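You operate a simulated robot arm through the tools that you are given. There is no shell and no other tool. Be economical: measure what you need, move in short steps, check, and stop when the job is done.

The job below is to be done with a simulated robot arm. You get a single attempt, and the scene is never put back.

TASK
Take the pack of buffers and leave it on the white base panel.

Only the result counts: the job must be done as asked and must still hold three seconds after the hand-in. Knocking over, shifting, dropping, spilling or breaking anything else fails it.

THE ROBOT
A 6-joint arm with a two-finger parallel gripper on a trunk, on a base that drives. Base frame: it is fixed to the floor where the robot stands at the start and does not move with it; the origin is under the middle of the robot, x ahead of it, y to its left, z up. Readings come in mm, degrees, newtons and seconds.
With the tool pointing down near the work surface it reaches from about 320 to 700 mm from the robot's upright axis, wherever it stands. Its first joint turns from -166.0 to 166.0 degrees. Payload 4.1 kg.
The TCP is the grasp point between the finger pads, 23 mm short of the fingertips. In the tool frame z runs along the fingers and y along their closing line. The gripper opens to 94 mm. The fingers are 38 mm wide and 10 mm thick; the gripper's body (54 by 96 mm) begins 39 mm behind the TCP.
Orientation is that of the tool frame in the base frame, as a unit quaternion [w, x, y, z]. With the fingers straight down and closing along the base's y, the tool's x points along the base's -x, its y along +y and its z along -z.

THE INTERFACE
- The arm moves only by the tool step_arm. Its argument "moves" is a list of rows, each a list of 3 entries, a list of its own where there are three numbers: the turn, a rotation vector about the base's x, y, z in degrees, then the shift along the base's x, y, z in mm, then the opening, from 0 (shut) to 1 (fully open). In form: [[[ax, ay, az], [tx, ty, tz], jaw], ...]. A call has 1 to 20 rows; each row is the pose to reach, as a shift and turn from the pose commanded when the call began. Each row takes 0.2 s and may step no farther than 50 mm and 8.6 degrees from the row before; otherwise, or with a gripper value out of range, the whole call is refused. Where a pose cannot be reached the arm comes as near as it can. A force on the tool above 40 N (or 10 N above the force at the start of the call, whichever is more), or a blocked arm, ends the call early, and 0.2 s more pass. Each finger travels about 45 mm/s and halts on what it meets, pressing with about 45 N; the grip force reading is that of the motor and also rises with nothing between the fingers. The clock runs only during rows and for 0.2 s after the last one: add rows that repeat a pose to give the fingers time. The reply holds the time, the measured pose of the TCP, the force on the tool along the base axes, the opening and the grip force, in the units named above and with some noise.
- Cameras (640 x 400 px; columns grow to the right, rows downward): "scene" is now at [25.6, 189.9, 1456.5]; the picture's right is [0.14, -0.99, 0.00], its down [-0.79, -0.11, -0.61] and it looks along [0.60, 0.08, -0.80] (base axes); focal length 270 px, centre (320, 200). "wrist" rides on the gripper at [86, 16, -75] in the tool frame; the picture's right is [-0.18, 0.98, 0.00], its down [-0.58, -0.11, -0.81] and it looks along [-0.79, -0.15, 0.59] (tool axes); focal length 243 px, centre (320, 200). There is no depth. A picture from a camera that has moved, and an enlarged one, comes with that camera's place and axes in the base frame and with its lens. The place of the scene camera against the robot may be out by one fixed shift of up to 25 mm in any direction.
- snapshot(camera): a new picture of that camera. No time passes.
- slide_trunk(by): slides the trunk up (or, below 0, down) by that many mm; the arm and the scene camera ride with it, the base frame stays. It gives what a move gives, with no picture.
- base_move(legs): drives the robot by 1 to 6 legs, each [ahead, turn to the left] in mm and degrees, along the robot's own axes; the way and the turn of a leg run together, so that a leg with both is an arc; at most 1500 mm and 180 degrees a leg. The arm and the cameras ride along, it lands a little off, and it stops where it bumps. It gives what a move gives.
- head_to(pan, tilt): turns the head with the scene camera to pan (to the left, within 155 degrees either way) and tilt (down, from -29 to 69), counted from straight ahead of the robot. It gives what a move gives.
- zoom(camera, box): a new picture of the part [left, top, right, bottom] of that camera's present view, enlarged. No time passes.
- job_done(): hands the job in; it is judged then, once.

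Work in short steps. Places have to be worked out from the pictures, the camera data and where the tool is seen: move nearer, look again, correct. Check each grasp and each placing, and mend what went wrong. You have 120 turns and 98 pictures in all, those below and enlarged ones among them. Open the gripper and draw the arm clear of the work before you hand the job in, unless the task says otherwise; then end with one line.

The tools are called after "Call:" as name(argument=value, ...) on one line, values as JSON. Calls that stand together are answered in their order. step_arm: Moves the arm, as the interface text tells. Its arguments: {"type":"object","properties":{"moves":{"type":"array"}},"required":["moves"]} The other tools are called the same way: slide_trunk (by) slides the trunk up or down; base_move (legs) drives the base; head_to (pan, tilt) turns the head that bears the scene camera; snapshot (camera) takes a picture; zoom (camera, box) takes an enlarged picture of a part of a camera's view; job_done () hands the job in.

At the start:

```text
clock: 0.0
tool_pos: [425.0, 64.9, 997.2]
ee_rot: [0.001, 0.0, 1.0, 0.0]
force: [-0.6, 0.0, 0.3]
grip_width: 94.0
gripper_force: 0.1
trunk travel left (down, up): [-425.0, 165.0]
robot x, y, heading: [1.5, 1.0, -0.1]
head pan, tilt: [7.9, 52.7]
```

scene: 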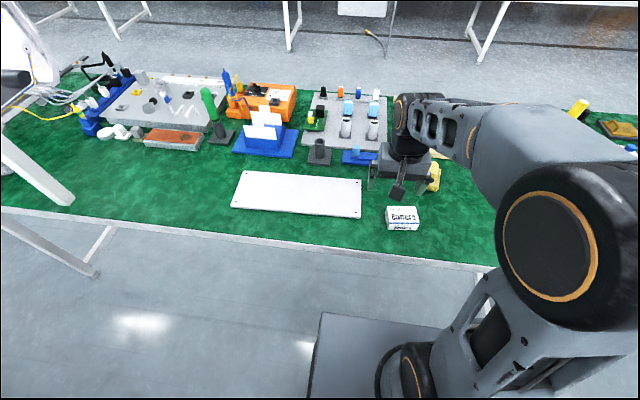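
wrist: 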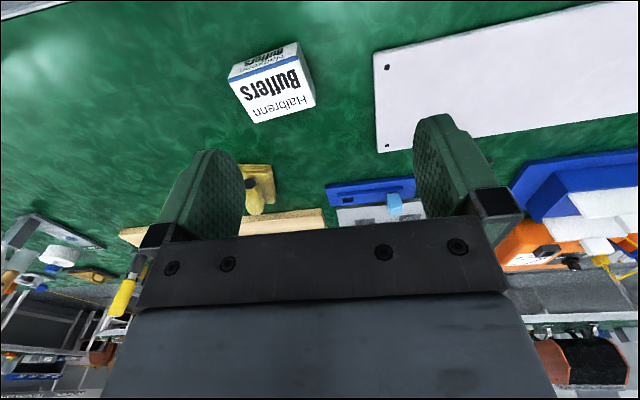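

The pack sits near (475, 5) and the white panel spans roughly y 130–500, x 480–610. I'll enlarge both views to measure the pack's size and yaw.

Call:
zoom(camera="wrist", box=[200, 20, 360, 140])

Call:
zoom(camera="scene", box=[220, 140, 460, 260])

```text
3.33 times, centred on (280, 80) of wrist
camera zoom: at [338.5, 81.1, 1071.4], right [0.18, 0.98, 0.0], down [0.58, -0.11, 0.81], along [0.79, -0.15, -0.59], focal length 809 px, centre (453, 600)
```

zoom: 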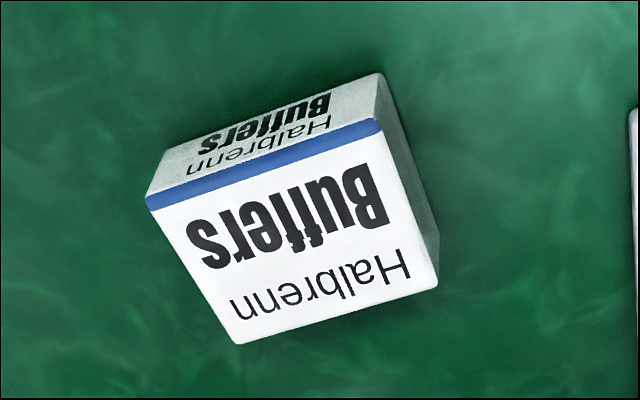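

```text
2.67 times, centred on (340, 200) of scene
camera zoom: at [25.6, 189.9, 1456.5], right [0.14, -0.99, 0.0], down [-0.79, -0.11, -0.61], along [0.6, 0.08, -0.8], focal length 720 px, centre (267, 200)
```

zoom: 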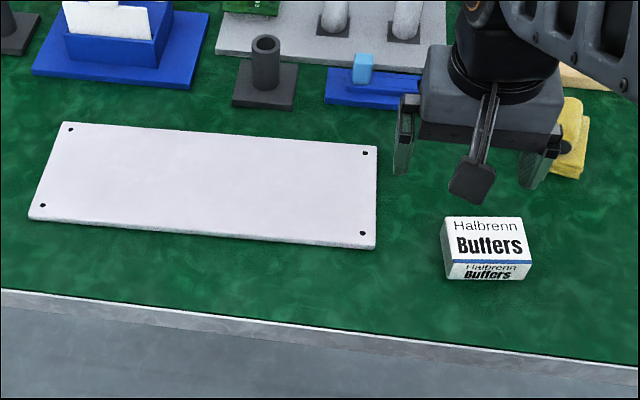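

From the wrist view the pack's top is at z≈804, centred near (480, 0), about 83 × 57 mm and yawed +6°. I'll turn the tool −83.8° so it closes across the short side, and move above the pack at z≈900.

Call:
step_arm(moves=[[[0, 0, -8.38], [5.5, -6.5, 0], 1], [[0, 0, -16.76], [11, -13, 0], 1], [[0, 0, -25.14], [16.6, -19.6, 0], 1], [[0, 0, -33.52], [22, -26, 0], 1], [[0, 0, -41.9], [27.7, -32.6, 0], 1], [[0, 0, -50.28], [33, -39, -10], 1], [[0, 0, -58.66], [39, -46, -25], 1], [[0, 0, -67.04], [44, -52, -45], 1], [[0, 0, -75.42], [50, -59, -65], 1], [[0, 0, -83.8], [55.5, -65.3, -85], 1], [[0, 0, -83.8], [55.5, -65.3, -97], 1]])

Call:
snapshot(camera="wrist")

Call:
snapshot(camera="scene")

```text
clock: 2.4
tool_pos: [480.0, -0.4, 899.6]
ee_rot: [0.0, 0.668, 0.744, 0.001]
force: [0.4, 0.3, 0.3]
grip_width: 94.0
gripper_force: 0.0
trunk travel left (down, up): [-425.0, 165.0]
robot x, y, heading: [-3.1, -0.7, -0.1]
head pan, tilt: [7.9, 52.7]
```

```text
93 pictures are left
camera wrist: at [487.2, 86.8, 973.9], right [1.0, -0.08, 0.0], down [-0.05, -0.59, 0.81], along [-0.06, -0.8, -0.59], focal length 243 px, centre (320, 200)
```

wrist: 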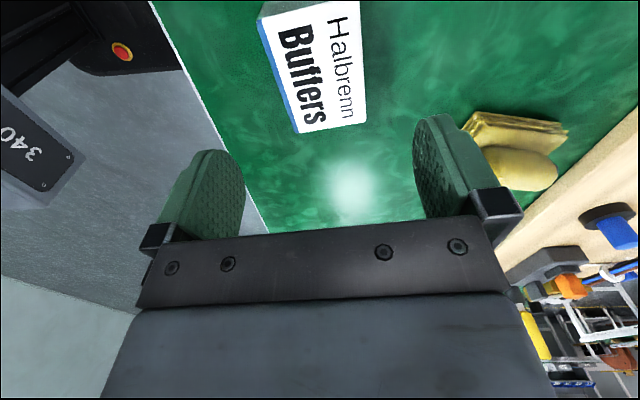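

```text
92 pictures are left
camera scene: at [25.7, 189.8, 1456.5], right [0.14, -0.99, 0.0], down [-0.79, -0.11, -0.61], along [0.6, 0.08, -0.8], focal length 270 px, centre (320, 200)
```

scene: 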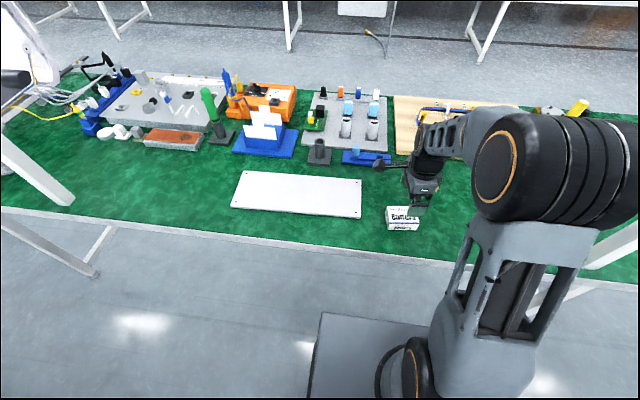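

The new wrist view puts the pack's corners at (459, −45) and (516, −38), which agrees with the first estimate. I descend to TCP z≈800 with the jaws open.

Call:
step_arm(moves=[[[0, 0, 0], [1, 0, -25], 1], [[0, 0, 0], [1, 0, -50], 1], [[0, 0, 0], [1, 0, -70], 1], [[0, 0, 0], [1, 0, -85], 1], [[0, 0, 0], [1, 0, -95], 1], [[0, 0, 0], [1, 0, -99], 1], [[0, 0, 0], [1, 0, -99], 1]])

Call:
snapshot(camera="wrist")

```text
clock: 4.0
tool_pos: [481.7, -0.0, 800.7]
ee_rot: [0.001, 0.668, 0.744, 0.0]
force: [0.5, 0.3, -1.4]
grip_width: 94.2
gripper_force: 0.1
trunk travel left (down, up): [-425.0, 165.0]
robot x, y, heading: [1.4, -1.2, 0.3]
head pan, tilt: [7.9, 52.7]
```

```text
91 pictures are left
camera wrist: at [488.2, 87.2, 875.2], right [1.0, -0.08, 0.0], down [-0.05, -0.59, 0.81], along [-0.06, -0.8, -0.59], focal length 243 px, centre (320, 200)
```

wrist: 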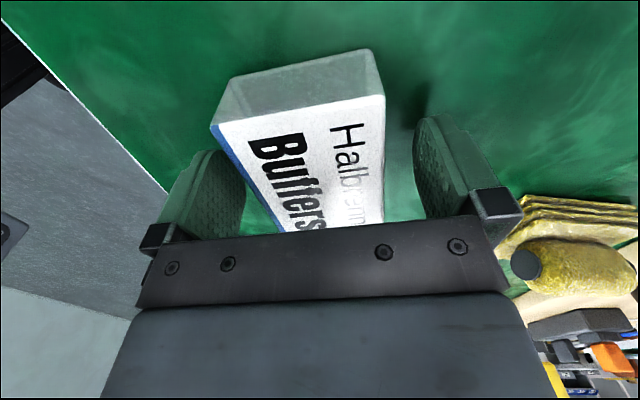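

The pack stands between the fingers, with clearance on both sides. I close the jaws.

Call:
step_arm(moves=[[[0, 0, 0], [0, 0, 0], 0.75], [[0, 0, 0], [0, 0, 0], 0.55], [[0, 0, 0], [0, 0, 0], 0.5], [[0, 0, 0], [0, 0, 0], 0.45], [[0, 0, 0], [0, 0, 0], 0.45]])

```text
clock: 5.2
tool_pos: [481.4, 0.1, 801.2]
ee_rot: [0.0, 0.667, 0.745, 0.0]
force: [-0.4, 0.5, 0.8]
grip_width: 61.5
gripper_force: 45.2
trunk travel left (down, up): [-425.0, 165.0]
robot x, y, heading: [-0.7, -1.9, -0.0]
head pan, tilt: [7.9, 52.7]
```

The jaws stopped at 61.5 mm with 45 N, so the pack is held. I lift it 100 mm.

Call:
step_arm(moves=[[[0, 0, 0], [0, 0, 5], 0.4], [[0, 0, 0], [0, 0, 15], 0.4], [[0, 0, 0], [0, 0, 35], 0.4], [[0, 0, 0], [0, 0, 60], 0.4], [[0, 0, 0], [0, 0, 85], 0.4], [[0, 0, 0], [0, 0, 100], 0.4], [[0, 0, 0], [0, 0, 100], 0.4]])

Call:
snapshot(camera="wrist")

```text
clock: 6.8
tool_pos: [480.8, -1.2, 900.8]
ee_rot: [0.0, 0.668, 0.744, 0.0]
force: [0.6, 0.4, -0.9]
grip_width: 61.6
gripper_force: 45.5
trunk travel left (down, up): [-425.0, 165.0]
robot x, y, heading: [-1.5, -1.0, 0.0]
head pan, tilt: [7.9, 52.7]
```

```text
90 pictures are left
camera wrist: at [487.9, 86.6, 975.8], right [1.0, -0.08, 0.0], down [-0.05, -0.59, 0.81], along [-0.06, -0.8, -0.59], focal length 243 px, centre (320, 200)
```

wrist: 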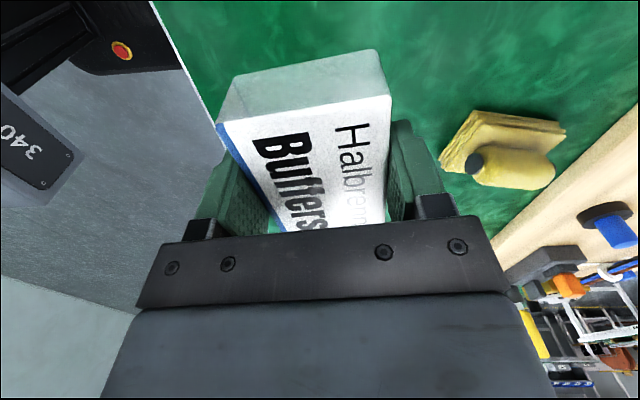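

The pack is off the table and level in the grip. I carry it at z≈900 to above the middle-right of the panel, near (543, 270).

Call:
step_arm(moves=[[[0, 0, 0], [4, 15, 0], 0.4], [[0, 0, 0], [10, 40, 0], 0.4], [[0, 0, 0], [17, 70, 0], 0.4], [[0, 0, 0], [24, 100, 0], 0.4], [[0, 0, 0], [31, 130, 0], 0.4], [[0, 0, 0], [38, 160, 0], 0.4], [[0, 0, 0], [45, 190, 0], 0.4], [[0, 0, 0], [52, 220, 0], 0.4], [[0, 0, 0], [57, 245, 0], 0.4], [[0, 0, 0], [60, 262, 0], 0.4], [[0, 0, 0], [62, 270, 0], 0.4], [[0, 0, 0], [62, 270, 0], 0.4]])

Call:
snapshot(camera="wrist")

Call:
zoom(camera="scene", box=[200, 100, 440, 250])

```text
clock: 9.4
tool_pos: [543.5, 271.0, 901.9]
ee_rot: [0.001, 0.668, 0.744, 0.0]
force: [-0.3, 0.0, -2.5]
grip_width: 61.6
gripper_force: 44.8
trunk travel left (down, up): [-425.0, 165.0]
robot x, y, heading: [0.2, -0.3, -0.0]
head pan, tilt: [7.9, 52.7]
```

```text
89 pictures are left
camera wrist: at [550.3, 357.9, 975.6], right [1.0, -0.08, 0.0], down [-0.05, -0.59, 0.81], along [-0.06, -0.8, -0.59], focal length 243 px, centre (320, 200)
```

wrist: 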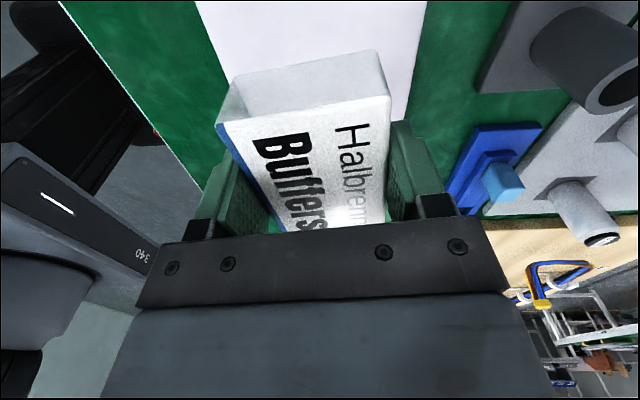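

```text
2.67 times, centred on (320, 175) of scene
camera zoom: at [25.8, 190.1, 1456.5], right [0.14, -0.99, 0.0], down [-0.79, -0.11, -0.61], along [0.6, 0.08, -0.8], focal length 720 px, centre (320, 267)
```

zoom: 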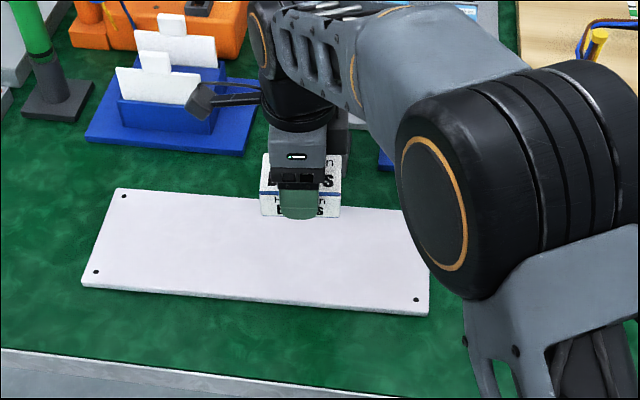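

Panel edges seen by the wrist camera lie at x≈469 and ≈621 here, so the pack at x≈543 is well centred. I lower to about 10 mm above the expected contact.

Call:
step_arm(moves=[[[0, 0, 0], [0, 0, -20], 0.4], [[0, 0, 0], [0, 0, -40], 0.4], [[0, 0, 0], [0, 0, -58], 0.4], [[0, 0, 0], [0, 0, -70], 0.4], [[0, 0, 0], [0, 0, -78], 0.4], [[0, 0, 0], [0, 0, -82], 0.4], [[0, 0, 0], [0, 0, -82], 0.4]])

Call:
zoom(camera="scene", box=[260, 140, 380, 215])

```text
clock: 11.0
tool_pos: [543.1, 269.5, 818.8]
ee_rot: [0.001, 0.668, 0.744, 0.0]
force: [0.2, -1.3, -1.7]
grip_width: 61.6
gripper_force: 45.4
trunk travel left (down, up): [-425.0, 165.0]
robot x, y, heading: [3.6, 2.1, 0.2]
head pan, tilt: [7.9, 52.7]
```

```text
5.33 times, centred on (320, 178) of scene
camera zoom: at [25.8, 190.1, 1456.5], right [0.14, -0.99, 0.0], down [-0.79, -0.11, -0.61], along [0.6, 0.08, -0.8], focal length 1439 px, centre (320, 320)
```

zoom: 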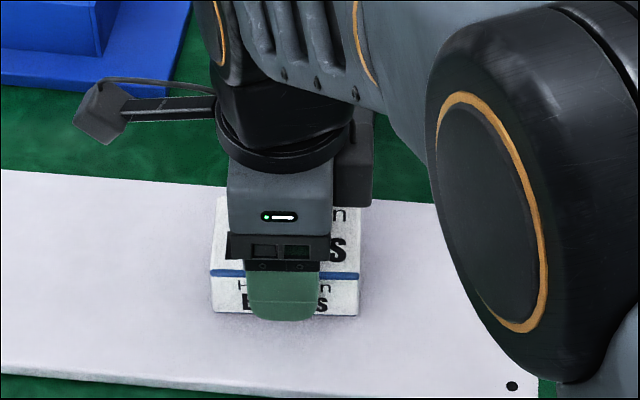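

The pack hangs just above the panel. I lower in 2 mm steps and watch the force.

Call:
step_arm(moves=[[[0, 0, 0], [0, 0, -2], 0.4], [[0, 0, 0], [0, 0, -4], 0.4], [[0, 0, 0], [0, 0, -5], 0.4], [[0, 0, 0], [0, 0, -5], 0.4]])

Call:
step_arm(moves=[[[0, 0, 0], [0, 0, -1], 0.4], [[0, 0, 0], [0, 0, -2], 0.4], [[0, 0, 0], [0, 0, -2], 0.4]])

```text
clock: 12.0
tool_pos: [543.8, 269.4, 814.3]
ee_rot: [-0.001, 0.668, 0.745, 0.0]
force: [0.6, 0.6, -1.1]
grip_width: 61.7
gripper_force: 45.5
trunk travel left (down, up): [-425.0, 165.0]
robot x, y, heading: [1.6, -4.3, 0.1]
head pan, tilt: [7.9, 52.7]
```

```text
clock: 12.8
tool_pos: [542.8, 271.0, 813.7]
ee_rot: [-0.001, 0.668, 0.745, 0.001]
force: [0.0, 0.1, 7.0]
grip_width: 61.3
gripper_force: 44.6
trunk travel left (down, up): [-425.0, 165.0]
robot x, y, heading: [-1.0, 0.9, 0.2]
head pan, tilt: [7.9, 52.7]
```

An upward force of 7 N at z≈813 shows the pack resting on the panel. I open the jaws, holding position.

Call:
step_arm(moves=[[[0, 0, 0], [0, 0, 0], 0.7], [[0, 0, 0], [0, 0, 0], 0.85], [[0, 0, 0], [0, 0, 0], 1], [[0, 0, 0], [0, 0, 0], 1], [[0, 0, 0], [0, 0, 0], 1]])

Call:
snapshot(camera="wrist")

```text
clock: 14.0
tool_pos: [543.9, 270.4, 811.9]
ee_rot: [0.0, 0.668, 0.744, -0.001]
force: [-0.5, -1.2, -0.5]
grip_width: 94.2
gripper_force: 0.0
trunk travel left (down, up): [-425.0, 165.0]
robot x, y, heading: [3.0, -0.9, -0.1]
head pan, tilt: [7.9, 52.7]
```

```text
86 pictures are left
camera wrist: at [550.3, 357.3, 886.3], right [1.0, -0.08, 0.0], down [-0.05, -0.59, 0.81], along [-0.06, -0.8, -0.59], focal length 243 px, centre (320, 200)
```

wrist: 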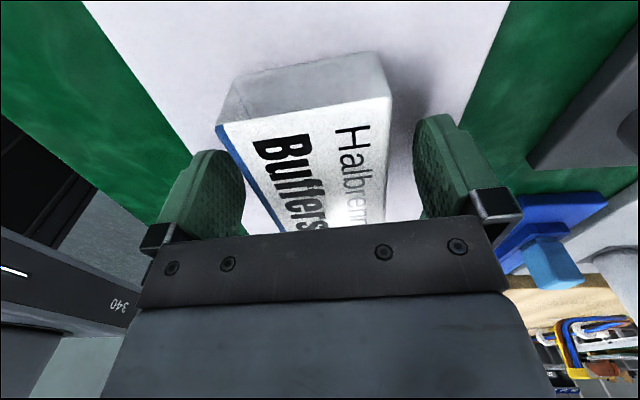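

The fingers are clear of the pack on both sides. I rise straight up and then draw back toward −y, away from the panel.

Call:
step_arm(moves=[[[0, 0, 0], [0, 0, 10], 1], [[0, 0, 0], [0, 0, 30], 1], [[0, 0, 0], [0, 0, 60], 1], [[0, 0, 0], [0, 0, 95], 1], [[0, 0, 0], [0, 0, 130], 1], [[0, 0, 0], [0, 0, 160], 1], [[0, 0, 0], [-10, -40, 170], 1], [[0, 0, 0], [-20, -80, 170], 1], [[0, 0, 0], [-30, -120, 170], 1], [[0, 0, 0], [-40, -160, 170], 1], [[0, 0, 0], [-50, -200, 170], 1], [[0, 0, 0], [-60, -240, 170], 1], [[0, 0, 0], [-60, -260, 170], 1], [[0, 0, 0], [-60, -260, 170], 1]])

Call:
snapshot(camera="scene")

Call:
zoom(camera="scene", box=[220, 140, 460, 260])

```text
clock: 17.0
tool_pos: [484.6, 8.8, 982.5]
ee_rot: [0.0, 0.668, 0.744, 0.0]
force: [0.9, -0.8, -0.2]
grip_width: 93.9
gripper_force: 0.1
trunk travel left (down, up): [-425.0, 165.0]
robot x, y, heading: [1.3, 0.4, 0.0]
head pan, tilt: [7.9, 52.7]
```

```text
85 pictures are left
camera scene: at [25.7, 189.8, 1456.5], right [0.14, -0.99, 0.0], down [-0.79, -0.11, -0.61], along [0.6, 0.08, -0.8], focal length 270 px, centre (320, 200)
```

scene: 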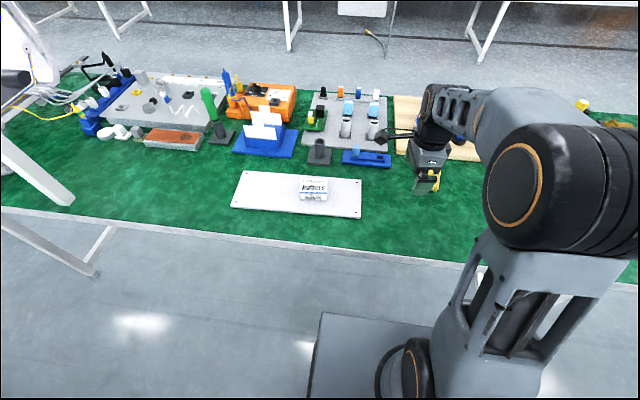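

```text
2.67 times, centred on (340, 200) of scene
camera zoom: at [25.7, 189.8, 1456.5], right [0.14, -0.99, 0.0], down [-0.79, -0.11, -0.61], along [0.6, 0.08, -0.8], focal length 720 px, centre (267, 200)
```

zoom: 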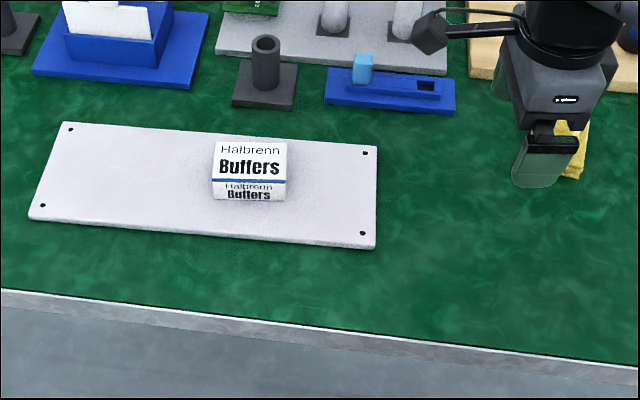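

The pack rests flat and fully on the panel, the panel hasn't moved, and the arm is clear. I hand the job in.

Call:
job_done()

```text
The job is handed in.
```

The pack of buffers is lying flat on the white base panel, the panel and everything else in view is where it was, and the arm is clear with the gripper open.
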